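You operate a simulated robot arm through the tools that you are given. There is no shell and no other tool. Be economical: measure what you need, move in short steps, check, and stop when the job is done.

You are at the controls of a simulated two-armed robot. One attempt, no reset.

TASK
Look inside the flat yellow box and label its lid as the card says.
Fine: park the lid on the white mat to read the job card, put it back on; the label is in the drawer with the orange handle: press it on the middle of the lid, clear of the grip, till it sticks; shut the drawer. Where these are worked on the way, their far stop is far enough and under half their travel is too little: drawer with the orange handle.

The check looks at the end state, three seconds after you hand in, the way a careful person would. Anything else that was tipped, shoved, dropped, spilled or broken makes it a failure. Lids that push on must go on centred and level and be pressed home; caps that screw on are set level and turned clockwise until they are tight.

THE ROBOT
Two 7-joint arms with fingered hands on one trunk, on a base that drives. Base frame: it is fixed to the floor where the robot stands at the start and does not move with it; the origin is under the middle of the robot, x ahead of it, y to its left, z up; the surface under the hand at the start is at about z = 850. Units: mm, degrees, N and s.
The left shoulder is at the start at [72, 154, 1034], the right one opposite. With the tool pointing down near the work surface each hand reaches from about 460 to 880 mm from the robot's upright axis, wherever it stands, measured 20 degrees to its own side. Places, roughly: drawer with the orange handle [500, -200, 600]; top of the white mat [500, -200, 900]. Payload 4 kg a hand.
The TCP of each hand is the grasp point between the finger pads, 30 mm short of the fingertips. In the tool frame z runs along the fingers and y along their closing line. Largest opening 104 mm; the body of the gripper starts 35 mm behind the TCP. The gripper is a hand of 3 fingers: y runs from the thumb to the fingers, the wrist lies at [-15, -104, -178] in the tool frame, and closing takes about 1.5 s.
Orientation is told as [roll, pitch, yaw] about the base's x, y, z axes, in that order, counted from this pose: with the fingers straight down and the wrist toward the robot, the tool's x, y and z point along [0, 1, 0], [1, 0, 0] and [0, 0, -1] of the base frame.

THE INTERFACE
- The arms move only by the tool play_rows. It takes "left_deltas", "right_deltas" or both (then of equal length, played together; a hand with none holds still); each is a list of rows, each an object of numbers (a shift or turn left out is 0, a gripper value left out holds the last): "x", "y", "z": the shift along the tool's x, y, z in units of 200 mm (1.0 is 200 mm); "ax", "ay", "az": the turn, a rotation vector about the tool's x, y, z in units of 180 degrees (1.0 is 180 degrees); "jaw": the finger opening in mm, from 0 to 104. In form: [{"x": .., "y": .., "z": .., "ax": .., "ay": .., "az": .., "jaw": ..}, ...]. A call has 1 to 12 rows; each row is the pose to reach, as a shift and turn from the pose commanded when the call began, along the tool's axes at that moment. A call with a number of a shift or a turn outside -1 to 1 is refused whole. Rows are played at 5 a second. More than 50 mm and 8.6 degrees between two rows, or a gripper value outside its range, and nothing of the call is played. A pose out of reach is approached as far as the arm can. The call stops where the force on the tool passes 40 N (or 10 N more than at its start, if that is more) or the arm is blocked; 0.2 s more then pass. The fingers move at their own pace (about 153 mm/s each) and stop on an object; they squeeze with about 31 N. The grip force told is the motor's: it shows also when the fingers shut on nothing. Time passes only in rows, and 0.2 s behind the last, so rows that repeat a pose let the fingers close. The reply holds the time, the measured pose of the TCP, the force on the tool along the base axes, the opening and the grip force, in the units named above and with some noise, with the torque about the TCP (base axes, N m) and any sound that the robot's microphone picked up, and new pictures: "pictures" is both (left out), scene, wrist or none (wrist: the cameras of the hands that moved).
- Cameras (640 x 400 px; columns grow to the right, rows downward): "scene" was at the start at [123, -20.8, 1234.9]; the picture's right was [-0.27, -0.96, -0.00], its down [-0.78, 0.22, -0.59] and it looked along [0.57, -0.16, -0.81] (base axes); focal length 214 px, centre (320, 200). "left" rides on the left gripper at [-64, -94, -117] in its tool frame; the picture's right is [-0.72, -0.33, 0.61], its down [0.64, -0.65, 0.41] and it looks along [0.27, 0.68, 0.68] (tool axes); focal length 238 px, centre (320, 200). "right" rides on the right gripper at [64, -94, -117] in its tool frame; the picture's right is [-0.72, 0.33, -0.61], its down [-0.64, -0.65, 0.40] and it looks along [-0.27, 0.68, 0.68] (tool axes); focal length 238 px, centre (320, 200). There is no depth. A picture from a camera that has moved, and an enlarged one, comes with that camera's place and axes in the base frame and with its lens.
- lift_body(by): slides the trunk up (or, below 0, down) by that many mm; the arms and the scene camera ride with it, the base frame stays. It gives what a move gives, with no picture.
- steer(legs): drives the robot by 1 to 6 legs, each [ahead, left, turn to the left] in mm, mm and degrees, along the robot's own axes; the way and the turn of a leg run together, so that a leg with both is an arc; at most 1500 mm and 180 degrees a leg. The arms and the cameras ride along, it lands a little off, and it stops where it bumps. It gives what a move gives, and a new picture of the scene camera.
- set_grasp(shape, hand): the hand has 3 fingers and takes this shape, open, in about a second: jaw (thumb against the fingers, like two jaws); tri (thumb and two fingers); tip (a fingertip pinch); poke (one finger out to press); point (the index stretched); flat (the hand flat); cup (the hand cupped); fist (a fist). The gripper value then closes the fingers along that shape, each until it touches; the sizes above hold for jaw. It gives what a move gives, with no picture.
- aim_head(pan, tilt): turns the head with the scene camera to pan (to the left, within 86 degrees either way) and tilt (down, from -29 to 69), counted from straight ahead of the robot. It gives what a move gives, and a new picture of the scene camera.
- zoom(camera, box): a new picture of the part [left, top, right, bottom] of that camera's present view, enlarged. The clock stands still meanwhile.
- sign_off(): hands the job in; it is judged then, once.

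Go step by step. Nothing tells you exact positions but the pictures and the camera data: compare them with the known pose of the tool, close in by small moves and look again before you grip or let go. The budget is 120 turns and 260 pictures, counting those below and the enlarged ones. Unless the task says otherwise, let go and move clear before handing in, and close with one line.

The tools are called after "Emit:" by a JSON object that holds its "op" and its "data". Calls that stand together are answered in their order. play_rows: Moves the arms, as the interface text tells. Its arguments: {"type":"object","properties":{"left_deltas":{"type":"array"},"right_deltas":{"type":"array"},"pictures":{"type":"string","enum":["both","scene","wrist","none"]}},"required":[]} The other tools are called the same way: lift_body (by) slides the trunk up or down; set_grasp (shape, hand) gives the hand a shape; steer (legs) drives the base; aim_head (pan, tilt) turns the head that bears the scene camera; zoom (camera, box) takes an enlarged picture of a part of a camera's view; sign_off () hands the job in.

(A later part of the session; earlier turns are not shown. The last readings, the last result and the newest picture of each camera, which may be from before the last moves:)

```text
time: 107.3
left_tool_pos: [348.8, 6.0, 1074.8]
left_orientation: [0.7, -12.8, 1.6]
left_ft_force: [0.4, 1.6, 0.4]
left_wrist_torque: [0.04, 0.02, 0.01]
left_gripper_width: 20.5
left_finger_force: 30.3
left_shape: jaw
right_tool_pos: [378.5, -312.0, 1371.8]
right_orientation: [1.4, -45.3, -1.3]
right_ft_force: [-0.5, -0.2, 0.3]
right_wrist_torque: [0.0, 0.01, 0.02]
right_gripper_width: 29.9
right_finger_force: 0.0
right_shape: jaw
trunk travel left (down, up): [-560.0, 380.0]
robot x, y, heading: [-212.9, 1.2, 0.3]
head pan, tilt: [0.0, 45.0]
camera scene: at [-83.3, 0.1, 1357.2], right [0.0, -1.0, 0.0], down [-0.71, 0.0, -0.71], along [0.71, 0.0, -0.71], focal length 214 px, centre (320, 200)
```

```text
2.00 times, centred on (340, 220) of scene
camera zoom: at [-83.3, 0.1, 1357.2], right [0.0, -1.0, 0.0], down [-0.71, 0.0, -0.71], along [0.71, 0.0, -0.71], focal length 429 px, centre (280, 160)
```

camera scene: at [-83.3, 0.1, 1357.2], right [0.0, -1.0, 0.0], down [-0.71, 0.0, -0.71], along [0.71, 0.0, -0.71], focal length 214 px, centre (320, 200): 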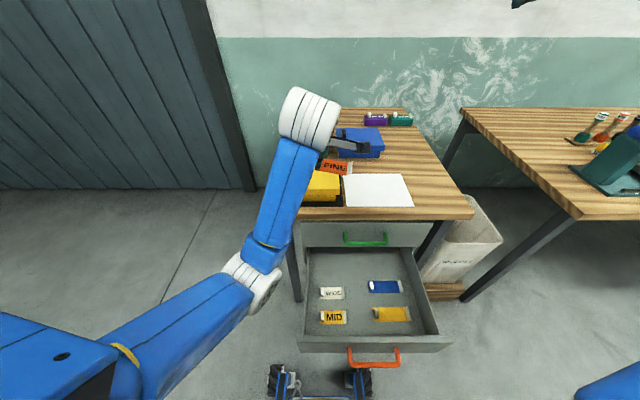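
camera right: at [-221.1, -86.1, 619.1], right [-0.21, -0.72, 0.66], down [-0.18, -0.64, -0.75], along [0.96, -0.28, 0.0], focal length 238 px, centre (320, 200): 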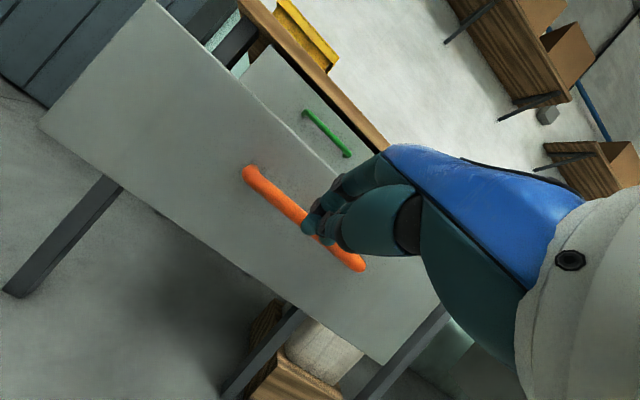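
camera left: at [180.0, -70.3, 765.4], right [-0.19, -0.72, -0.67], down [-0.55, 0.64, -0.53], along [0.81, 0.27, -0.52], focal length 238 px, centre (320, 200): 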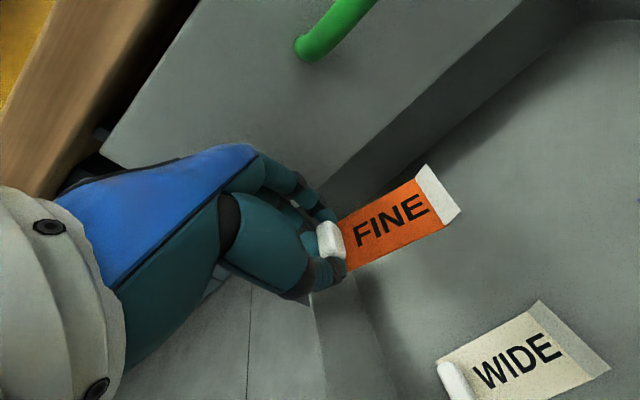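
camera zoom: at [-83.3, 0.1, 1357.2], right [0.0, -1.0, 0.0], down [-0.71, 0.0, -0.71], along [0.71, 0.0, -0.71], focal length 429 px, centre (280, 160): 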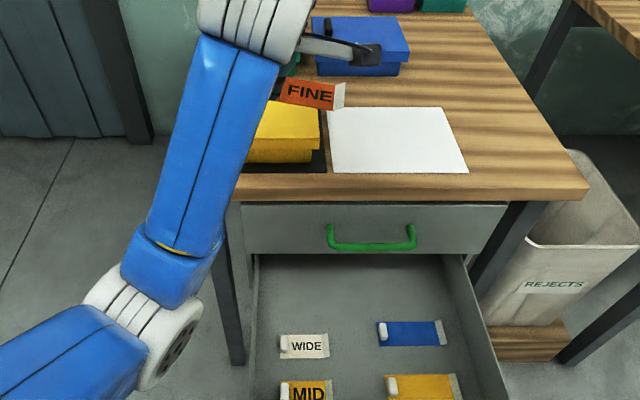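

Emit:
{"op": "zoom", "data": {"camera": "scene", "box": [290, 140, 370, 200]}}

Emit:
{"op": "zoom", "data": {"camera": "left", "box": [260, 120, 520, 320]}}

```text
6.67 times, centred on (330, 170) of scene
camera zoom: at [-83.3, 0.1, 1357.2], right [0.0, -1.0, 0.0], down [-0.71, 0.0, -0.71], along [0.71, 0.0, -0.71], focal length 1430 px, centre (253, 400)
```

zoom: 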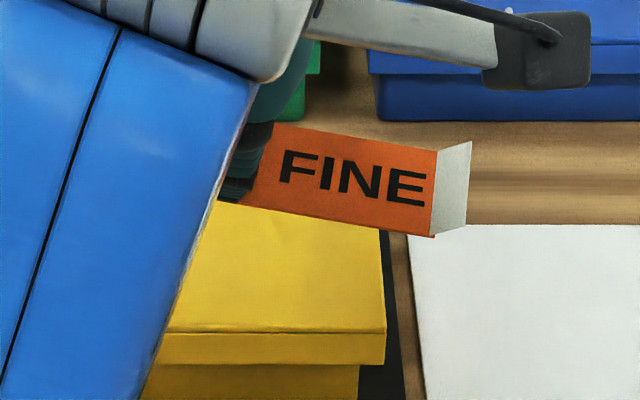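

```text
2.00 times, centred on (390, 220) of left
camera zoom: at [233.1, -62.8, 1165.9], right [-0.16, -0.72, -0.68], down [-0.57, 0.63, -0.53], along [0.81, 0.3, -0.51], focal length 477 px, centre (180, 160)
```

zoom: 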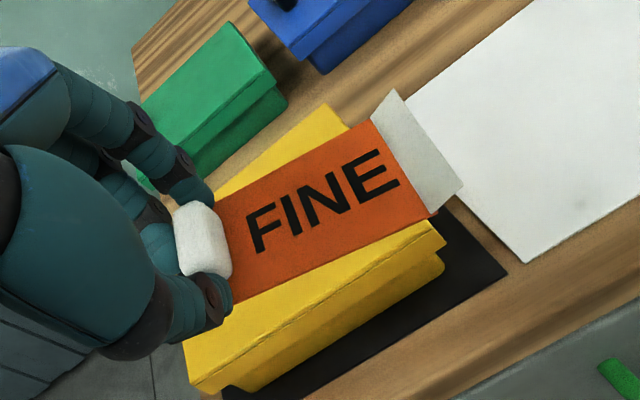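

The label is level but sits rotated about 13° clockwise in the grip. I'll turn the hand +12.7° of yaw to square it and hover over the lid's middle.

Emit:
{"op": "play_rows", "data": {"left_deltas": [{"x": 0.05, "y": 0.08, "ay": 0.005, "az": -0.023}, {"x": 0.11, "y": 0.2, "z": 0.05, "ay": 0.01, "az": -0.046}, {"x": 0.17, "y": 0.32, "z": 0.15, "ay": 0.0148, "az": -0.069}, {"x": 0.23, "y": 0.43, "z": 0.27, "ay": 0.0148, "az": -0.069}, {"x": 0.273, "y": 0.5265, "z": 0.38, "ay": 0.0148, "az": -0.069}, {"x": 0.273, "y": 0.5265, "z": 0.4515, "ay": 0.0148, "az": -0.069}, {"x": 0.273, "y": 0.5265, "z": 0.4515, "ay": 0.0148, "az": -0.069}]}}

Emit:
{"op": "zoom", "data": {"camera": "scene", "box": [270, 140, 370, 220]}}

Emit:
{"op": "zoom", "data": {"camera": "left", "box": [260, 120, 520, 320]}}

```text
time: 108.9
left_tool_pos: [469.9, 65.4, 1008.9]
left_orientation: [0.5, -12.9, 14.4]
left_ft_force: [0.2, 0.0, -0.4]
left_wrist_torque: [0.0, 0.0, -0.02]
left_gripper_width: 20.3
left_finger_force: 31.5
left_shape: jaw
right_tool_pos: [378.3, -311.8, 1372.0]
right_orientation: [1.4, -45.3, -1.4]
right_ft_force: [-0.1, -0.5, -0.1]
right_wrist_torque: [0.0, -0.03, 0.04]
right_gripper_width: 29.6
right_finger_force: 0.1
right_shape: jaw
trunk travel left (down, up): [-560.0, 380.0]
robot x, y, heading: [-215.4, 0.6, 0.3]
head pan, tilt: [0.0, 45.0]
camera scene: at [-81.1, -0.4, 1356.9], right [0.0, -1.0, 0.0], down [-0.71, 0.0, -0.71], along [0.71, 0.0, -0.71], focal length 214 px, centre (320, 200)
camera left: at [372.0, -27.0, 1100.9], right [0.0, -0.74, -0.68], down [-0.69, 0.49, -0.53], along [0.72, 0.47, -0.51], focal length 238 px, centre (320, 200)
```

scene: 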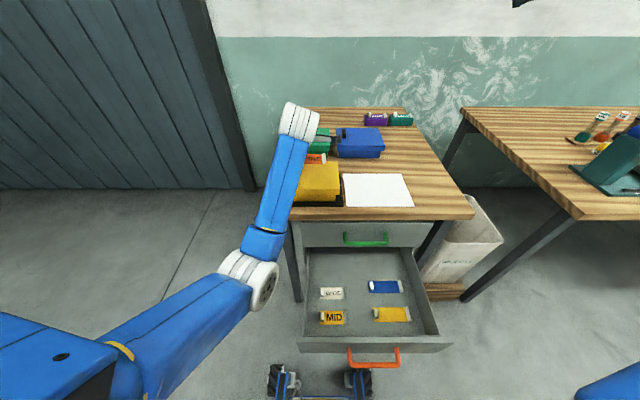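
left: 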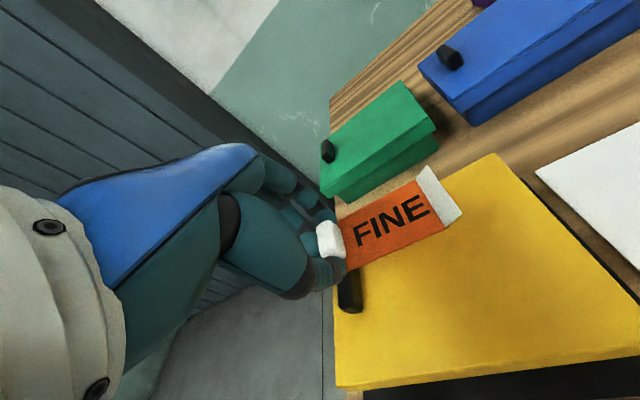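

```text
5.00 times, centred on (320, 180) of scene
camera zoom: at [-81.1, -0.4, 1356.9], right [0.0, -1.0, 0.0], down [-0.71, 0.0, -0.71], along [0.71, 0.0, -0.71], focal length 1072 px, centre (320, 300)
```

zoom: 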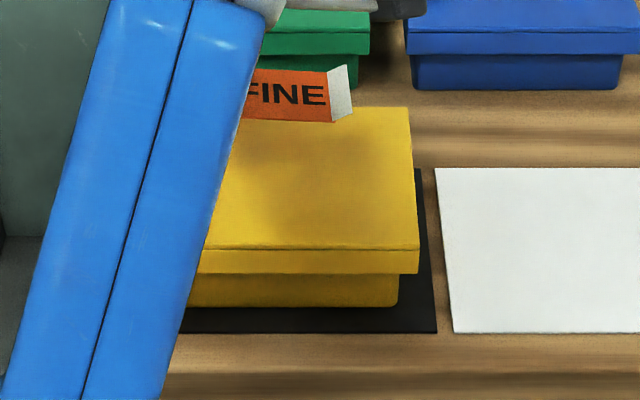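

```text
2.00 times, centred on (390, 220) of left
camera zoom: at [372.0, -27.0, 1100.9], right [0.0, -0.74, -0.68], down [-0.69, 0.49, -0.53], along [0.72, 0.47, -0.51], focal length 477 px, centre (180, 160)
```

zoom: 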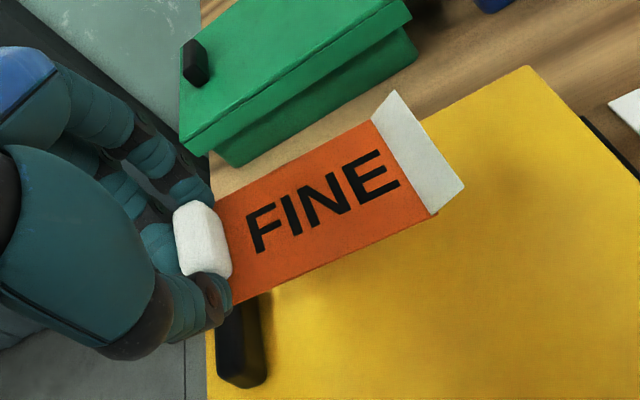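

The label is square, with its centre near [486, 31], while the lid's centre is near [476, 30]. I'll shift it back 10 mm and right 6 mm for finger room beside the grip, and descend 40 mm.

Emit:
{"op": "play_rows", "data": {"left_deltas": [{"x": -0.0166, "y": -0.055, "z": -0.013}, {"x": -0.0166, "y": -0.07, "z": 0.05}, {"x": -0.0166, "y": -0.085, "z": 0.12}, {"x": -0.0166, "y": -0.099, "z": 0.1826}, {"x": -0.0166, "y": -0.099, "z": 0.1826}], "pictures": "wrist"}}

Emit:
{"op": "zoom", "data": {"camera": "scene", "box": [270, 140, 370, 220]}}

Emit:
{"op": "zoom", "data": {"camera": "left", "box": [260, 120, 520, 320]}}

```text
time: 110.1
left_tool_pos: [460.2, 61.0, 967.4]
left_orientation: [0.5, -12.9, 14.4]
left_ft_force: [-1.0, -0.6, 0.1]
left_wrist_torque: [-0.02, -0.02, -0.03]
left_gripper_width: 20.2
left_finger_force: 31.1
left_shape: jaw
right_tool_pos: [379.1, -311.4, 1371.5]
right_orientation: [1.5, -45.3, -1.3]
right_ft_force: [-0.5, -0.7, -0.8]
right_wrist_torque: [0.0, -0.02, 0.0]
right_gripper_width: 29.8
right_finger_force: 0.0
right_shape: jaw
trunk travel left (down, up): [-560.0, 380.0]
robot x, y, heading: [-217.2, 1.7, 0.4]
head pan, tilt: [0.0, 45.0]
camera left: at [362.5, -32.2, 1060.6], right [0.0, -0.74, -0.68], down [-0.69, 0.49, -0.53], along [0.72, 0.47, -0.51], focal length 238 px, centre (320, 200)
```

left: 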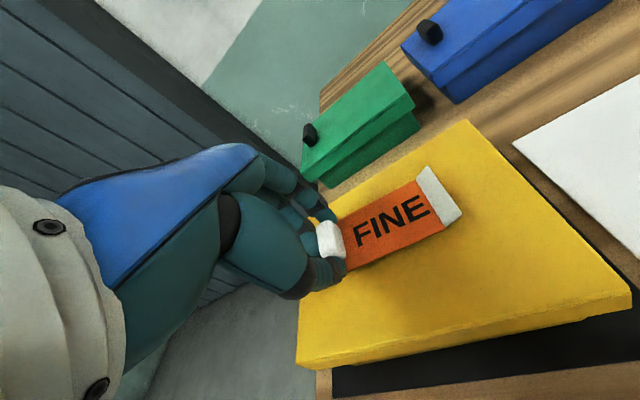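

```text
5.00 times, centred on (320, 180) of scene
camera zoom: at [-80.8, -0.4, 1356.8], right [0.0, -1.0, 0.0], down [-0.71, 0.0, -0.71], along [0.71, 0.0, -0.71], focal length 1072 px, centre (320, 300)
```

zoom: 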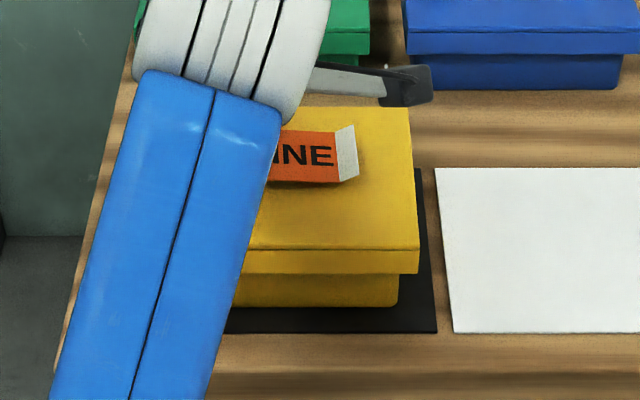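

```text
2.00 times, centred on (390, 220) of left
camera zoom: at [362.5, -32.2, 1060.6], right [0.0, -0.74, -0.68], down [-0.69, 0.49, -0.53], along [0.72, 0.47, -0.51], focal length 477 px, centre (180, 160)
```

zoom: 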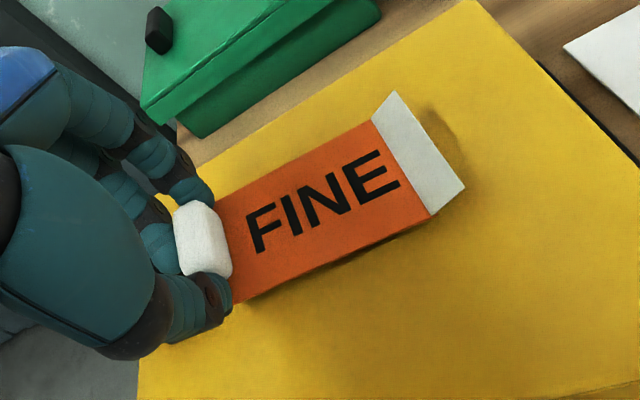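

Placement looks good. I'll lower in small steps until contact.

Emit:
{"op": "play_rows", "data": {"left_deltas": [{"y": -0.0045, "z": 0.0195}, {"y": -0.0078, "z": 0.034}, {"y": -0.01, "z": 0.044}, {"y": -0.0112, "z": 0.049}, {"y": -0.0112, "z": 0.049}], "pictures": "none"}}

Emit:
{"op": "zoom", "data": {"camera": "left", "box": [260, 120, 520, 320]}}

```text
time: 111.3
left_tool_pos: [459.8, 60.3, 960.1]
left_orientation: [0.5, -12.9, 14.4]
left_ft_force: [-0.7, -0.8, 0.5]
left_wrist_torque: [-0.05, 0.0, 0.04]
left_gripper_width: 20.1
left_finger_force: 31.1
left_shape: jaw
right_tool_pos: [379.1, -311.0, 1372.4]
right_orientation: [1.5, -45.2, -1.4]
right_ft_force: [0.4, 0.1, -0.1]
right_wrist_torque: [0.0, 0.02, 0.05]
right_gripper_width: 29.9
right_finger_force: 0.0
right_shape: jaw
trunk travel left (down, up): [-560.0, 380.0]
robot x, y, heading: [-216.5, 2.5, 0.2]
head pan, tilt: [0.0, 45.0]
```

```text
2.00 times, centred on (390, 220) of left
camera zoom: at [361.9, -32.3, 1051.6], right [0.0, -0.74, -0.68], down [-0.69, 0.49, -0.53], along [0.72, 0.47, -0.51], focal length 477 px, centre (180, 160)
```

zoom: 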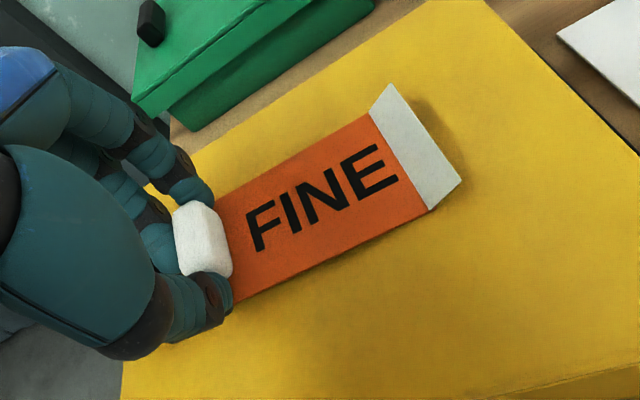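

The far end of the label is starting to touch. I'll continue down to press.

Emit:
{"op": "play_rows", "data": {"left_deltas": [{"y": -0.0011, "z": 0.005}, {"y": -0.0022, "z": 0.01}, {"y": -0.0033, "z": 0.015}, {"y": -0.0045, "z": 0.0195}, {"y": -0.0045, "z": 0.0195}], "pictures": "none"}}

Emit:
{"op": "zoom", "data": {"camera": "left", "box": [260, 120, 520, 320]}}

```text
time: 112.5
left_tool_pos: [460.5, 60.4, 954.5]
left_orientation: [0.5, -12.9, 14.4]
left_ft_force: [0.0, 0.5, 1.6]
left_wrist_torque: [-0.07, 0.0, -0.01]
left_gripper_width: 20.4
left_finger_force: 31.1
left_shape: jaw
right_tool_pos: [379.3, -310.6, 1371.2]
right_orientation: [1.4, -45.2, -1.4]
right_ft_force: [-0.2, -0.3, 0.9]
right_wrist_torque: [-0.03, 0.04, -0.04]
right_gripper_width: 29.8
right_finger_force: 0.0
right_shape: jaw
trunk travel left (down, up): [-560.0, 380.0]
robot x, y, heading: [-218.5, 3.8, 0.2]
head pan, tilt: [0.0, 45.0]
```

```text
2.00 times, centred on (390, 220) of left
camera zoom: at [362.1, -32.0, 1047.9], right [0.0, -0.74, -0.68], down [-0.69, 0.49, -0.53], along [0.72, 0.47, -0.51], focal length 477 px, centre (180, 160)
```

zoom: 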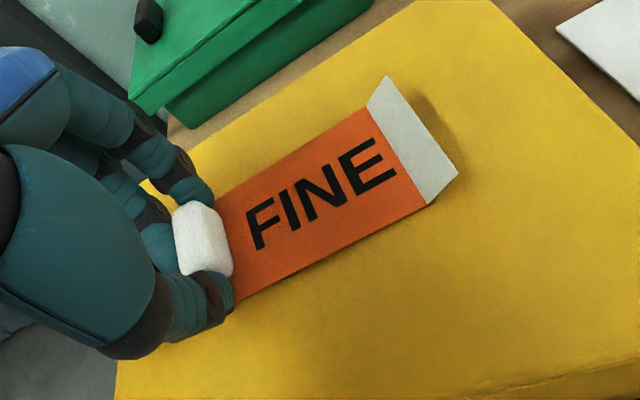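

Emit:
{"op": "play_rows", "data": {"left_deltas": [{"y": -0.0011, "z": 0.005}, {"y": -0.0022, "z": 0.01}, {"y": -0.0033, "z": 0.015}, {"y": -0.0045, "z": 0.0195}, {"y": -0.0056, "z": 0.0245}, {"y": -0.0056, "z": 0.0245}], "pictures": "none"}}

Emit:
{"op": "zoom", "data": {"camera": "left", "box": [260, 120, 520, 320]}}

```text
time: 113.9
left_tool_pos: [459.3, 60.9, 952.0]
left_orientation: [0.5, -13.3, 14.4]
left_ft_force: [2.7, -0.8, 15.4]
left_wrist_torque: [-0.1, -0.04, 0.04]
left_gripper_width: 20.0
left_finger_force: 31.1
left_shape: jaw
right_tool_pos: [376.8, -311.4, 1372.8]
right_orientation: [1.4, -45.3, -1.5]
right_ft_force: [0.3, -0.7, -0.5]
right_wrist_torque: [0.04, 0.04, -0.01]
right_gripper_width: 30.0
right_finger_force: 0.1
right_shape: jaw
trunk travel left (down, up): [-560.0, 380.0]
robot x, y, heading: [-210.4, -0.1, 0.1]
head pan, tilt: [0.0, 45.0]
```

```text
2.00 times, centred on (390, 220) of left
camera zoom: at [360.2, -32.2, 1044.6], right [0.01, -0.74, -0.68], down [-0.69, 0.49, -0.54], along [0.73, 0.47, -0.5], focal length 477 px, centre (180, 160)
```

zoom: 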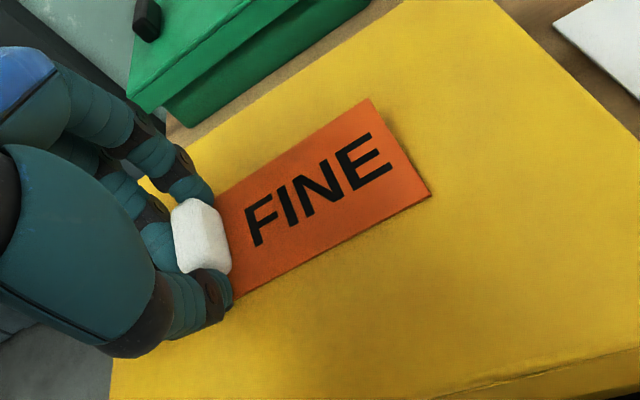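

The white end tab has vanished, so the label appears to have stuck. I'll press a bit harder, hold, and then release gently.

Emit:
{"op": "play_rows", "data": {"left_deltas": [{"y": -0.001, "z": 0.005}, {"y": -0.002, "z": 0.009}, {"y": -0.002, "z": 0.009}, {"y": -0.002, "z": 0.009}, {"y": -0.002, "z": 0.009}, {"y": -0.002, "z": 0.009}, {"y": -0.002, "z": 0.009}], "pictures": "none"}}

Emit:
{"op": "play_rows", "data": {"left_deltas": [{"y": 0.003, "z": -0.013}, {"y": 0.005, "z": -0.022, "jaw": 40}, {"y": 0.005, "z": -0.022, "jaw": 40}, {"y": 0.005, "z": -0.022, "jaw": 40}, {"z": -0.1}, {"z": -0.25}, {"z": -0.42}, {"z": -0.42}], "pictures": "both"}}

Emit:
{"op": "zoom", "data": {"camera": "left", "box": [260, 120, 520, 320]}}

```text
time: 115.5
left_tool_pos: [457.4, 58.9, 952.2]
left_orientation: [0.5, -13.3, 14.3]
left_ft_force: [3.0, 0.8, 24.3]
left_wrist_torque: [-0.06, -0.05, 0.06]
left_gripper_width: 20.8
left_finger_force: 31.2
left_shape: jaw
right_tool_pos: [374.8, -312.2, 1372.8]
right_orientation: [1.5, -45.3, -1.4]
right_ft_force: [0.4, 0.2, 0.4]
right_wrist_torque: [0.02, -0.02, -0.03]
right_gripper_width: 29.5
right_finger_force: 0.1
right_shape: jaw
trunk travel left (down, up): [-560.0, 380.0]
robot x, y, heading: [-214.3, -2.2, -0.2]
head pan, tilt: [0.0, 45.0]
```

```text
time: 117.3
left_tool_pos: [444.1, 61.8, 1030.1]
left_orientation: [1.1, -13.2, 14.8]
left_ft_force: [0.2, -1.1, 0.2]
left_wrist_torque: [0.01, 0.0, 0.0]
left_gripper_width: 39.9
left_finger_force: 0.0
left_shape: jaw
right_tool_pos: [378.9, -311.5, 1372.1]
right_orientation: [1.3, -45.2, -1.4]
right_ft_force: [0.1, 0.1, -0.7]
right_wrist_torque: [0.02, 0.0, 0.02]
right_gripper_width: 29.7
right_finger_force: 0.0
right_shape: jaw
trunk travel left (down, up): [-560.0, 380.0]
robot x, y, heading: [-217.4, 2.5, 0.4]
head pan, tilt: [0.0, 45.0]
camera scene: at [-80.4, -0.6, 1356.8], right [0.0, -1.0, 0.0], down [-0.71, 0.0, -0.71], along [0.71, 0.0, -0.71], focal length 214 px, centre (320, 200)
camera left: at [346.9, -32.0, 1121.0], right [0.01, -0.73, -0.69], down [-0.69, 0.49, -0.53], along [0.72, 0.48, -0.5], focal length 238 px, centre (320, 200)
```

scene: 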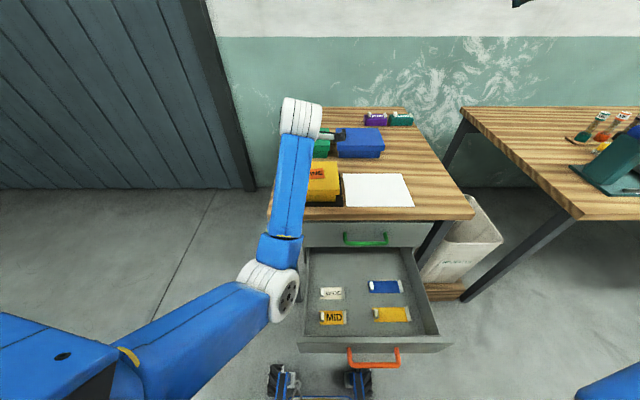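
left: 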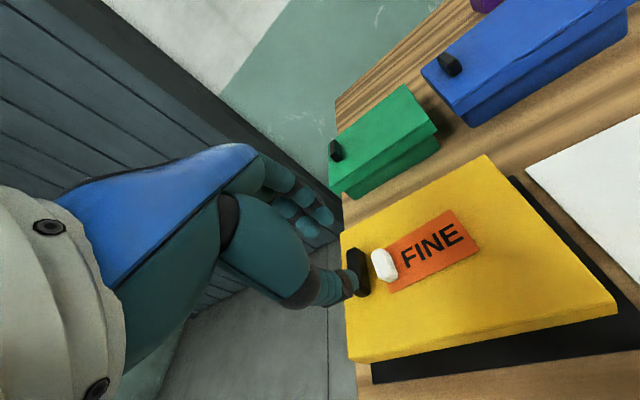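

```text
2.00 times, centred on (390, 220) of left
camera zoom: at [346.9, -32.0, 1121.0], right [0.01, -0.73, -0.69], down [-0.69, 0.49, -0.53], along [0.72, 0.48, -0.5], focal length 477 px, centre (180, 160)
```

zoom: 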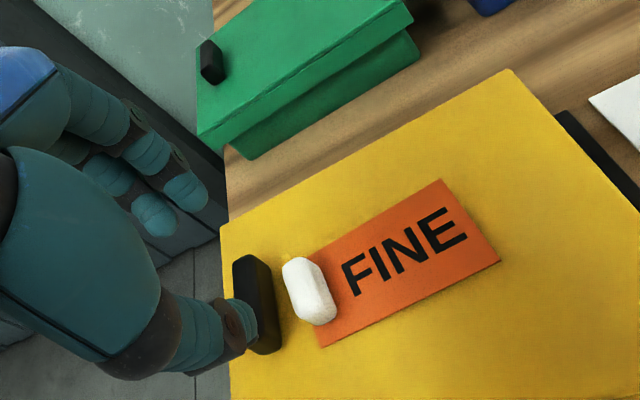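

The FINE label sits in the middle of the lid, clear of the grip. I'll raise and move the left hand outward, back the robot off, and look at lid and drawer.

Emit:
{"op": "play_rows", "data": {"left_deltas": [{"z": -0.12}, {"x": 0.08, "z": -0.25}, {"x": 0.2, "z": -0.38}, {"x": 0.32, "z": -0.5}, {"x": 0.44, "z": -0.62}, {"x": 0.56, "z": -0.72}, {"x": 0.68, "z": -0.75}, {"x": 0.75, "z": -0.75}], "pictures": "none"}}

Emit:
{"op": "zoom", "data": {"camera": "scene", "box": [270, 140, 370, 220]}}

Emit:
{"op": "steer", "data": {"legs": [[-425, 0, 0]]}}

```text
time: 119.1
left_tool_pos: [371.5, 191.5, 1177.6]
left_orientation: [0.5, -12.9, 14.2]
left_ft_force: [0.5, 0.2, -0.3]
left_wrist_torque: [0.01, -0.03, -0.02]
left_gripper_width: 39.8
left_finger_force: 0.1
left_shape: jaw
right_tool_pos: [378.9, -311.1, 1371.7]
right_orientation: [1.4, -45.2, -1.4]
right_ft_force: [-0.5, 0.4, -0.3]
right_wrist_torque: [0.02, 0.04, 0.0]
right_gripper_width: 29.9
right_finger_force: 0.0
right_shape: jaw
trunk travel left (down, up): [-560.0, 380.0]
robot x, y, heading: [-211.1, 0.1, 0.1]
head pan, tilt: [0.0, 45.0]
```

```text
5.00 times, centred on (320, 180) of scene
camera zoom: at [-80.6, 0.3, 1356.8], right [0.0, -1.0, 0.0], down [-0.71, 0.0, -0.71], along [0.71, 0.0, -0.71], focal length 1072 px, centre (320, 300)
```

zoom: 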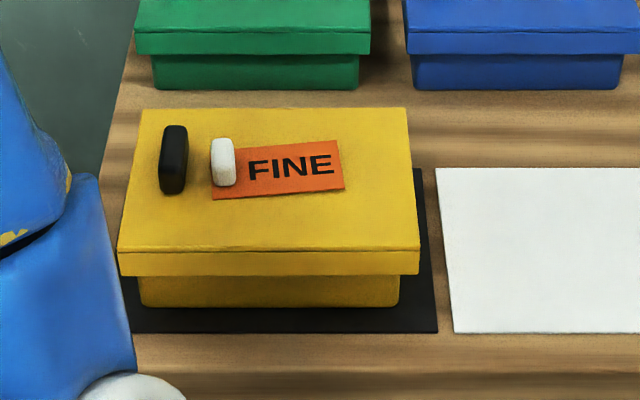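

```text
time: 121.7
left_tool_pos: [-49.4, 190.3, 1177.5]
left_orientation: [0.5, -12.9, 14.3]
left_ft_force: [-0.5, 0.5, 0.0]
left_wrist_torque: [-0.01, 0.0, 0.02]
left_gripper_width: 40.0
left_finger_force: 0.1
left_shape: jaw
right_tool_pos: [-42.5, -311.9, 1371.1]
right_orientation: [1.4, -45.3, -1.4]
right_ft_force: [-0.3, 0.1, -0.2]
right_wrist_torque: [-0.01, -0.03, 0.03]
right_gripper_width: 29.8
right_finger_force: 0.0
right_shape: jaw
trunk travel left (down, up): [-560.0, 380.0]
robot x, y, heading: [-633.3, -0.0, -0.3]
head pan, tilt: [0.0, 45.0]
camera scene: at [-502.1, -0.8, 1356.6], right [0.0, -1.0, 0.0], down [-0.71, 0.0, -0.7], along [0.7, 0.0, -0.71], focal length 214 px, centre (320, 200)
```

scene: 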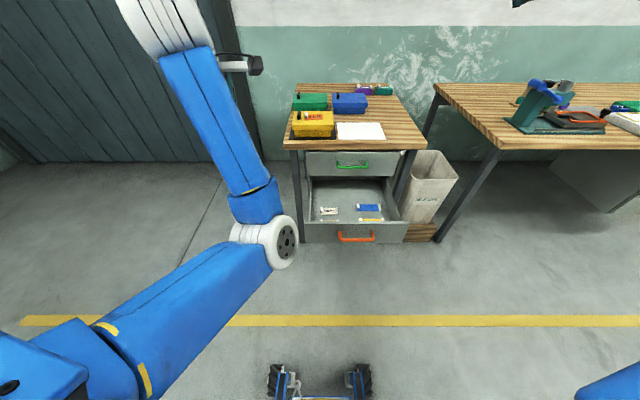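

The label is centred and square, and the lid is level and even on the box. Now I'll lower the trunk to close the drawer with the right hand.

Emit:
{"op": "lift_body", "data": {"by": -400}}

Emit:
{"op": "lift_body", "data": {"by": -150}}

Emit:
{"op": "aim_head", "data": {"pan": -14, "tilt": 35}}

Emit:
{"op": "zoom", "data": {"camera": "scene", "box": [220, 80, 400, 200]}}

```text
time: 125.6
left_tool_pos: [-53.9, 192.2, 778.3]
left_orientation: [0.5, -12.9, 14.4]
left_ft_force: [0.2, 0.1, 0.4]
left_wrist_torque: [-0.03, 0.0, -0.02]
left_gripper_width: 40.0
left_finger_force: 0.1
left_shape: jaw
right_tool_pos: [-47.5, -310.4, 972.0]
right_orientation: [1.4, -45.3, -1.3]
right_ft_force: [0.0, -0.3, -1.0]
right_wrist_torque: [-0.01, 0.01, -0.03]
right_gripper_width: 29.9
right_finger_force: 0.0
right_shape: jaw
trunk travel left (down, up): [-160.0, 780.0]
robot x, y, heading: [-635.5, 0.1, -0.1]
head pan, tilt: [0.0, 45.0]
```

```text
time: 127.3
left_tool_pos: [-54.0, 191.3, 628.4]
left_orientation: [0.5, -13.0, 14.5]
left_ft_force: [0.1, -0.1, -0.6]
left_wrist_torque: [-0.01, 0.0, -0.03]
left_gripper_width: 39.8
left_finger_force: 0.1
left_shape: jaw
right_tool_pos: [-47.5, -310.4, 823.0]
right_orientation: [1.3, -45.3, -1.3]
right_ft_force: [-0.1, -0.4, -0.6]
right_wrist_torque: [0.02, -0.01, -0.02]
right_gripper_width: 30.0
right_finger_force: 0.1
right_shape: jaw
trunk travel left (down, up): [-10.0, 930.0]
robot x, y, heading: [-637.9, 0.5, 0.0]
head pan, tilt: [0.0, 45.0]
```

```text
time: 128.1
left_tool_pos: [-51.0, 192.1, 627.6]
left_orientation: [0.5, -13.0, 14.5]
left_ft_force: [-0.3, 0.5, 0.1]
left_wrist_torque: [0.0, 0.02, -0.01]
left_gripper_width: 39.9
left_finger_force: 0.1
left_shape: jaw
right_tool_pos: [-47.3, -310.0, 822.5]
right_orientation: [1.4, -45.3, -1.5]
right_ft_force: [-0.4, 0.1, -0.6]
right_wrist_torque: [0.0, 0.01, 0.02]
right_gripper_width: 29.7
right_finger_force: 0.1
right_shape: jaw
trunk travel left (down, up): [-10.0, 930.0]
robot x, y, heading: [-637.5, 2.6, -0.0]
head pan, tilt: [-14.0, 35.0]
camera scene: at [-500.9, -21.1, 821.6], right [-0.24, -0.97, 0.0], down [-0.56, 0.14, -0.82], along [0.79, -0.2, -0.58], focal length 214 px, centre (320, 200)
```

scene: 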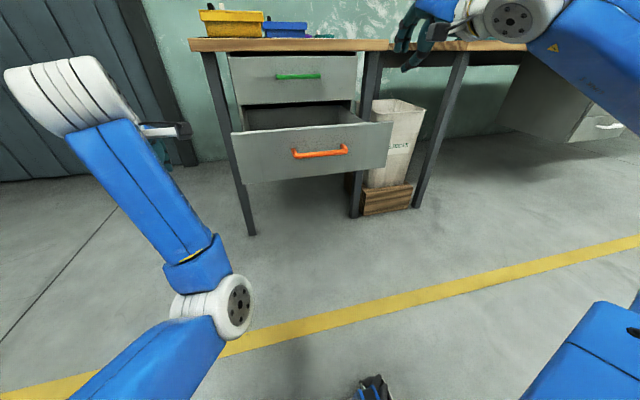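

```text
3.33 times, centred on (310, 140) of scene
camera zoom: at [-500.9, -21.1, 821.6], right [-0.24, -0.97, 0.0], down [-0.56, 0.14, -0.82], along [0.79, -0.2, -0.58], focal length 715 px, centre (353, 400)
```

zoom: 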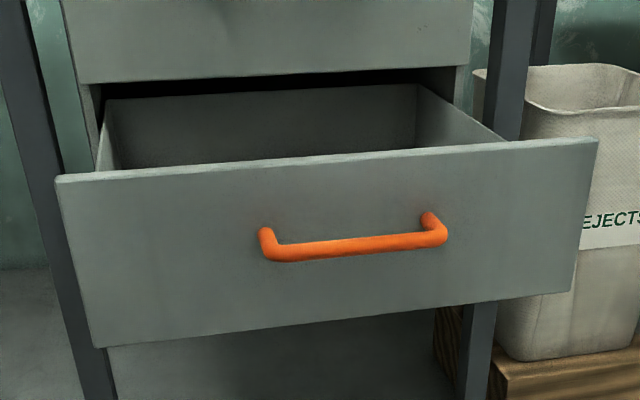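

Emit:
{"op": "play_rows", "data": {"right_deltas": [{"x": 0.15, "y": -0.08, "z": 0.08, "jaw": 34}, {"x": 0.3, "y": -0.18, "z": 0.16}, {"x": 0.45, "y": -0.29, "z": 0.26}, {"x": 0.6, "y": -0.4, "z": 0.37}, {"x": 0.72, "y": -0.51, "z": 0.48}, {"x": 0.8, "y": -0.62, "z": 0.58}, {"x": 0.8, "y": -0.62, "z": 0.58}], "pictures": "wrist"}}

Emit:
{"op": "zoom", "data": {"camera": "right", "box": [180, 120, 420, 320]}}

```text
time: 129.7
left_tool_pos: [-53.9, 191.2, 628.1]
left_orientation: [0.6, -13.0, 14.4]
left_ft_force: [0.6, -0.7, 0.0]
left_wrist_torque: [-0.04, 0.02, 0.02]
left_gripper_width: 39.9
left_finger_force: 0.0
left_shape: jaw
right_tool_pos: [-49.7, -147.6, 655.7]
right_orientation: [1.5, -45.3, -1.5]
right_ft_force: [-0.4, -0.7, 0.2]
right_wrist_torque: [0.01, 0.0, -0.01]
right_gripper_width: 33.5
right_finger_force: 0.1
right_shape: jaw
trunk travel left (down, up): [-10.0, 930.0]
robot x, y, heading: [-637.4, 4.8, 0.3]
head pan, tilt: [-14.0, 35.0]
camera right: at [-198.5, -81.9, 672.1], right [-0.21, -0.73, 0.65], down [-0.18, -0.63, -0.76], along [0.96, -0.28, 0.0], focal length 238 px, centre (320, 200)
```

right: 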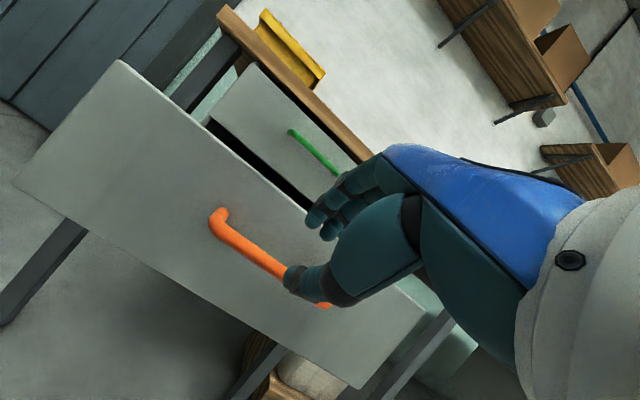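

```text
2.00 times, centred on (300, 220) of right
camera zoom: at [-198.5, -81.9, 672.1], right [-0.21, -0.73, 0.65], down [-0.18, -0.63, -0.76], along [0.96, -0.28, 0.0], focal length 477 px, centre (360, 160)
```

zoom: 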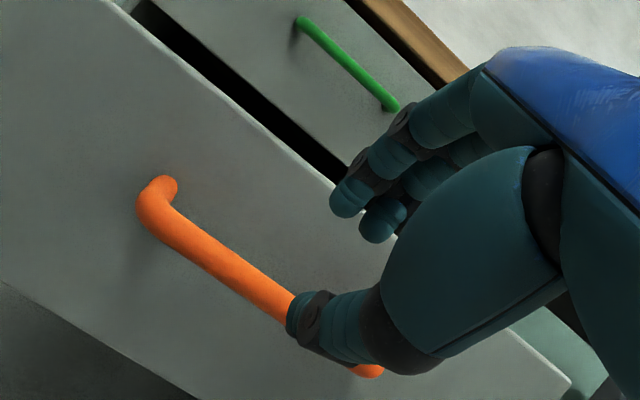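

Emit:
{"op": "play_rows", "data": {"right_deltas": [{"x": -0.015, "z": 0.08}, {"x": -0.015, "z": 0.16}, {"x": -0.015, "z": 0.235}, {"x": -0.015, "z": 0.235}], "pictures": "none"}}

Emit:
{"op": "zoom", "data": {"camera": "right", "box": [180, 120, 420, 320]}}

```text
time: 130.7
left_tool_pos: [-52.4, 191.2, 628.0]
left_orientation: [0.5, -12.9, 14.3]
left_ft_force: [0.1, -0.1, -0.7]
left_wrist_torque: [0.01, 0.02, -0.05]
left_gripper_width: 39.9
left_finger_force: 0.0
left_shape: jaw
right_tool_pos: [-16.3, -150.3, 622.5]
right_orientation: [1.5, -45.3, -1.4]
right_ft_force: [-0.9, -0.2, 0.3]
right_wrist_torque: [0.01, 0.02, 0.0]
right_gripper_width: 33.8
right_finger_force: 0.0
right_shape: jaw
trunk travel left (down, up): [-10.0, 930.0]
robot x, y, heading: [-637.2, -0.3, 0.0]
head pan, tilt: [-14.0, 35.0]
```

```text
2.00 times, centred on (300, 220) of right
camera zoom: at [-165.4, -85.5, 638.8], right [-0.21, -0.73, 0.65], down [-0.18, -0.63, -0.76], along [0.96, -0.27, 0.01], focal length 477 px, centre (360, 160)
```

zoom: 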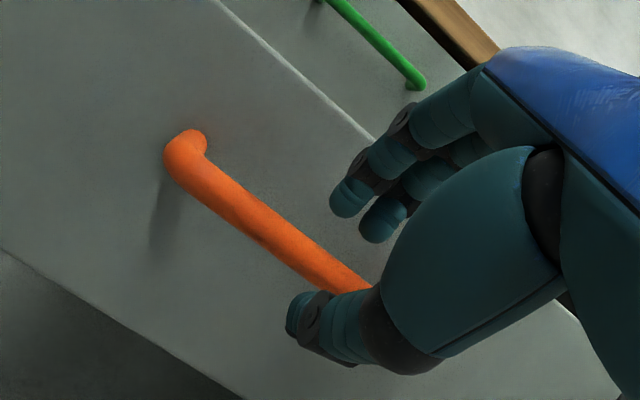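

The view matches the earlier approach. I'll advance 28 mm, close, then push the drawer in.

Emit:
{"op": "play_rows", "data": {"right_deltas": [{"z": 0.07}, {"z": 0.14}, {"z": 0.14, "jaw": 0}, {"z": 0.14, "jaw": 0}, {"z": 0.14, "jaw": 0}, {"z": 0.14, "jaw": 0}, {"z": 0.14, "jaw": 0}], "pictures": "wrist"}}

```text
time: 132.3
left_tool_pos: [-52.2, 191.4, 627.3]
left_orientation: [0.4, -13.0, 14.4]
left_ft_force: [0.2, -0.8, -0.5]
left_wrist_torque: [-0.03, -0.01, 0.01]
left_gripper_width: 39.7
left_finger_force: 0.1
left_shape: jaw
right_tool_pos: [3.1, -150.9, 601.3]
right_orientation: [1.4, -45.2, -1.3]
right_ft_force: [1.6, 2.1, -3.5]
right_wrist_torque: [-0.05, -0.01, 0.05]
right_gripper_width: 9.3
right_finger_force: 30.8
right_shape: jaw
trunk travel left (down, up): [-10.0, 930.0]
robot x, y, heading: [-637.5, 2.1, 0.1]
head pan, tilt: [-14.0, 35.0]
camera right: at [-145.7, -85.6, 618.9], right [-0.21, -0.73, 0.65], down [-0.18, -0.63, -0.76], along [0.96, -0.27, 0.0], focal length 238 px, centre (320, 200)
```

right: 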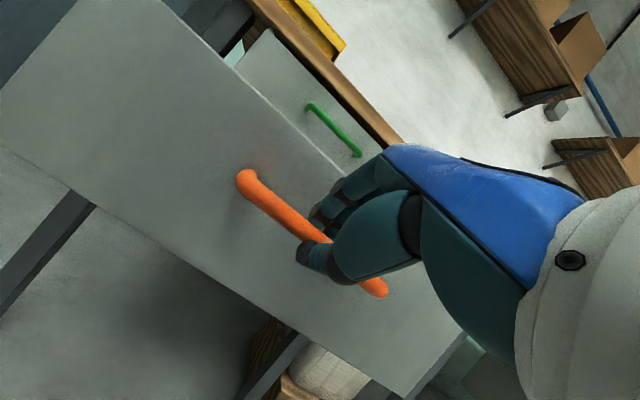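

Good firm grip. Pushing the drawer in now.

Emit:
{"op": "play_rows", "data": {"right_deltas": [{"x": 0.001, "y": 0.05, "z": 0.05}, {"x": 0.003, "y": 0.12, "z": 0.12}, {"x": 0.005, "y": 0.2, "z": 0.2}, {"x": 0.008, "y": 0.28, "z": 0.28}, {"x": 0.01, "y": 0.36, "z": 0.36}, {"x": 0.013, "y": 0.44, "z": 0.44}, {"x": 0.015, "y": 0.52, "z": 0.52}, {"x": 0.018, "y": 0.6, "z": 0.6}, {"x": 0.02, "y": 0.68, "z": 0.68}, {"x": 0.023, "y": 0.76, "z": 0.76}, {"x": 0.025, "y": 0.84, "z": 0.84}, {"x": 0.027, "y": 0.9, "z": 0.9}], "pictures": "scene"}}

```text
time: 134.9
left_tool_pos: [-51.7, 190.3, 627.6]
left_orientation: [0.6, -12.9, 14.3]
left_ft_force: [0.3, -0.6, 0.4]
left_wrist_torque: [0.0, 0.01, 0.01]
left_gripper_width: 40.1
left_finger_force: 0.0
left_shape: jaw
right_tool_pos: [260.3, -148.9, 600.8]
right_orientation: [1.3, -45.1, -1.4]
right_ft_force: [1.3, -9.3, -14.0]
right_wrist_torque: [-0.04, 0.23, -0.21]
right_gripper_width: 8.8
right_finger_force: 31.5
right_shape: jaw
trunk travel left (down, up): [-10.0, 930.0]
robot x, y, heading: [-638.6, 4.6, -0.1]
head pan, tilt: [-14.0, 35.0]
camera scene: at [-497.7, -22.1, 820.9], right [-0.24, -0.97, 0.0], down [-0.56, 0.14, -0.81], along [0.79, -0.2, -0.58], focal length 214 px, centre (320, 200)
```

scene: 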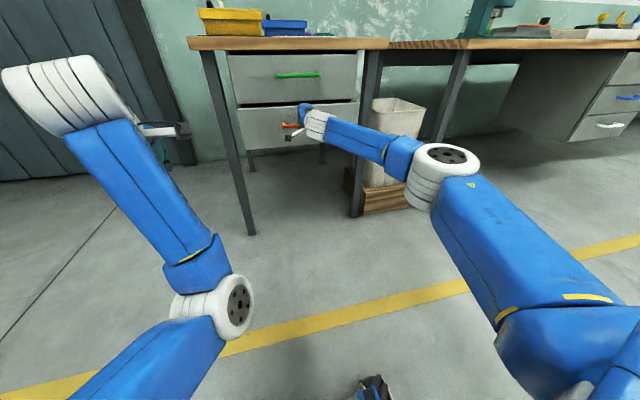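

Nearly closed; I'll push the rest gently until it meets the stop.

Emit:
{"op": "play_rows", "data": {"right_deltas": [{"y": 0.04, "z": 0.035}, {"y": 0.08, "z": 0.073}, {"y": 0.12, "z": 0.11}, {"y": 0.145, "z": 0.135}, {"y": 0.16, "z": 0.15}, {"y": 0.175, "z": 0.165}, {"y": 0.19, "z": 0.18}], "pictures": "wrist"}}

Emit:
{"op": "zoom", "data": {"camera": "scene", "box": [210, 40, 390, 180]}}

```text
time: 136.5
left_tool_pos: [-52.3, 190.6, 627.7]
left_orientation: [0.6, -12.9, 14.3]
left_ft_force: [0.6, -0.7, -0.2]
left_wrist_torque: [-0.01, -0.03, 0.02]
left_gripper_width: 39.8
left_finger_force: 0.0
left_shape: jaw
right_tool_pos: [295.6, -148.3, 602.9]
right_orientation: [1.5, -45.1, -1.6]
right_ft_force: [-0.9, -11.1, -14.0]
right_wrist_torque: [-0.03, 0.24, -0.24]
right_gripper_width: 8.8
right_finger_force: 30.8
right_shape: jaw
right hand out of reach, approached as far as the arm can: row 4, 5, 6, 7
trunk travel left (down, up): [-10.0, 930.0]
robot x, y, heading: [-635.9, -0.3, -0.1]
head pan, tilt: [-14.0, 35.0]
camera right: at [147.2, -83.1, 619.4], right [-0.21, -0.73, 0.65], down [-0.18, -0.63, -0.76], along [0.96, -0.28, 0.0], focal length 238 px, centre (320, 200)
```

right: 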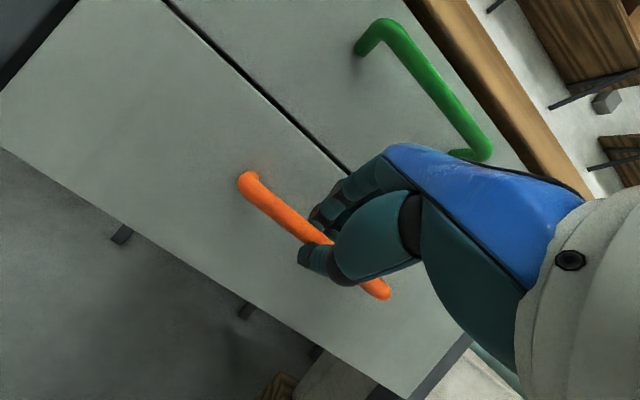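

```text
2.86 times, centred on (300, 110) of scene
camera zoom: at [-497.7, -22.3, 820.9], right [-0.24, -0.97, 0.0], down [-0.56, 0.14, -0.81], along [0.79, -0.2, -0.58], focal length 613 px, centre (377, 457)
```

zoom: 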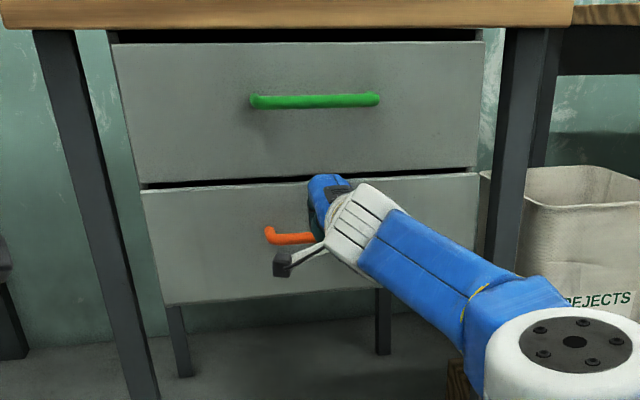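

The arm ran out of reach a few mm short. I'll release, drive 60 mm closer, and finish the push.

Emit:
{"op": "play_rows", "data": {"right_deltas": [{"jaw": 34}, {"jaw": 34}, {"jaw": 34}, {"z": -0.15}, {"z": -0.3}, {"z": -0.45}, {"z": -0.6}, {"z": -0.6}], "pictures": "none"}}

Emit:
{"op": "steer", "data": {"legs": [[60, 0, 0]]}}

Emit:
{"op": "zoom", "data": {"camera": "scene", "box": [210, 30, 390, 170]}}

Emit:
{"op": "zoom", "data": {"camera": "right", "box": [160, 40, 420, 320]}}

```text
time: 138.3
left_tool_pos: [-53.8, 192.9, 628.7]
left_orientation: [0.5, -13.0, 14.4]
left_ft_force: [0.5, 1.1, -0.1]
left_wrist_torque: [0.02, 0.01, 0.05]
left_gripper_width: 39.8
left_finger_force: 0.1
left_shape: jaw
right_tool_pos: [207.9, -147.9, 691.1]
right_orientation: [1.4, -45.3, -1.3]
right_ft_force: [-0.9, -0.3, 0.0]
right_wrist_torque: [0.02, 0.0, -0.02]
right_gripper_width: 33.7
right_finger_force: 0.1
right_shape: jaw
trunk travel left (down, up): [-10.0, 930.0]
robot x, y, heading: [-641.6, 0.9, -0.1]
head pan, tilt: [-14.0, 35.0]
```

```text
time: 139.2
left_tool_pos: [7.8, 192.2, 628.4]
left_orientation: [0.5, -13.0, 14.5]
left_ft_force: [1.2, -0.3, -0.2]
left_wrist_torque: [-0.01, -0.01, -0.02]
left_gripper_width: 39.7
left_finger_force: 0.1
left_shape: jaw
right_tool_pos: [268.9, -147.4, 690.0]
right_orientation: [1.3, -45.3, -1.3]
right_ft_force: [0.1, 0.2, -0.4]
right_wrist_torque: [-0.02, 0.03, 0.0]
right_gripper_width: 33.8
right_finger_force: 0.1
right_shape: jaw
trunk travel left (down, up): [-10.0, 930.0]
robot x, y, heading: [-576.0, 2.6, -0.0]
head pan, tilt: [-14.0, 35.0]
camera scene: at [-440.0, -20.3, 821.4], right [-0.24, -0.97, 0.0], down [-0.56, 0.14, -0.82], along [0.79, -0.2, -0.58], focal length 214 px, centre (320, 200)
```

scene: 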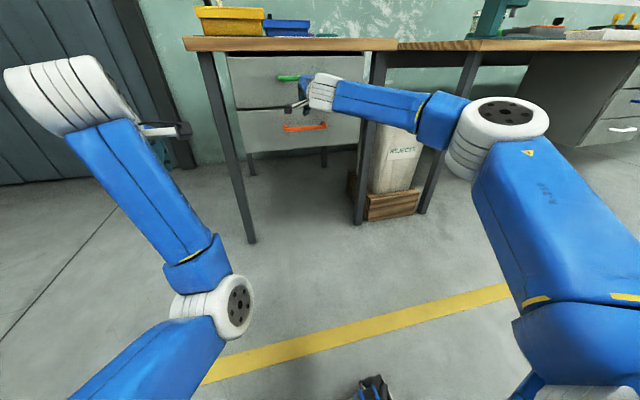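

```text
2.86 times, centred on (300, 100) of scene
camera zoom: at [-440.0, -20.3, 821.4], right [-0.24, -0.97, 0.0], down [-0.56, 0.14, -0.82], along [0.79, -0.2, -0.58], focal length 613 px, centre (377, 486)
```

zoom: 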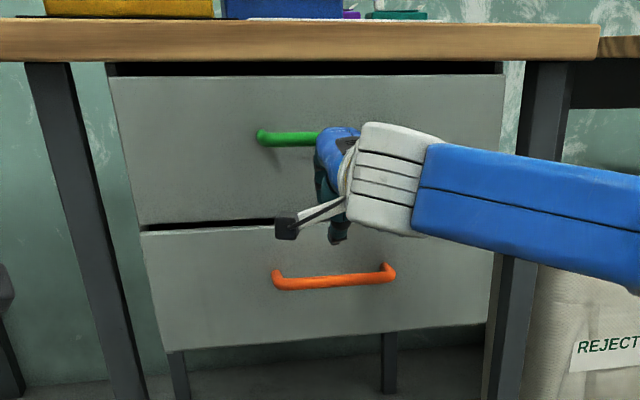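

```text
1.43 times, centred on (290, 180) of right
camera zoom: at [119.8, -82.1, 705.7], right [-0.21, -0.73, 0.65], down [-0.18, -0.63, -0.76], along [0.96, -0.27, 0.0], focal length 340 px, centre (363, 229)
```

zoom: 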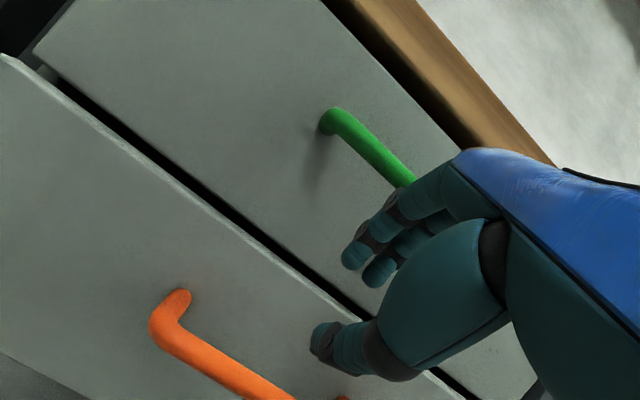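

Emit:
{"op": "play_rows", "data": {"right_deltas": [{"y": -0.11, "z": 0.0}, {"y": -0.2157, "z": 0.04}, {"y": -0.2157, "z": 0.12}, {"y": -0.2157, "z": 0.2}, {"y": -0.2157, "z": 0.2}], "pictures": "wrist"}}

Emit:
{"op": "zoom", "data": {"camera": "right", "box": [180, 120, 420, 320]}}

```text
time: 140.4
left_tool_pos: [5.2, 192.2, 631.2]
left_orientation: [0.5, -13.0, 14.5]
left_ft_force: [-0.7, 0.0, -0.1]
left_wrist_torque: [0.0, -0.01, 0.03]
left_gripper_width: 39.9
left_finger_force: 0.1
left_shape: jaw
right_tool_pos: [265.1, -145.5, 631.8]
right_orientation: [1.4, -45.4, -1.4]
right_ft_force: [0.4, -0.7, -0.1]
right_wrist_torque: [0.02, 0.01, 0.03]
right_gripper_width: 33.9
right_finger_force: 0.0
right_shape: jaw
trunk travel left (down, up): [-10.0, 930.0]
robot x, y, heading: [-576.0, 3.9, 0.2]
head pan, tilt: [-14.0, 35.0]
camera right: at [116.0, -81.4, 648.3], right [-0.21, -0.73, 0.65], down [-0.17, -0.63, -0.76], along [0.96, -0.27, 0.01], focal length 238 px, centre (320, 200)
```

right: 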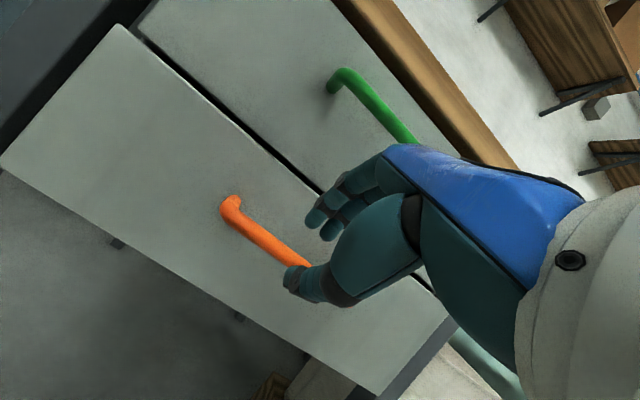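

```text
2.00 times, centred on (300, 220) of right
camera zoom: at [116.0, -81.4, 648.3], right [-0.21, -0.73, 0.65], down [-0.17, -0.63, -0.76], along [0.96, -0.27, 0.01], focal length 477 px, centre (360, 160)
```

zoom: 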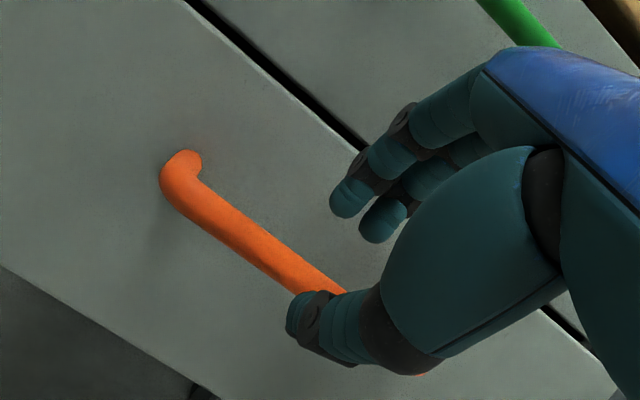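

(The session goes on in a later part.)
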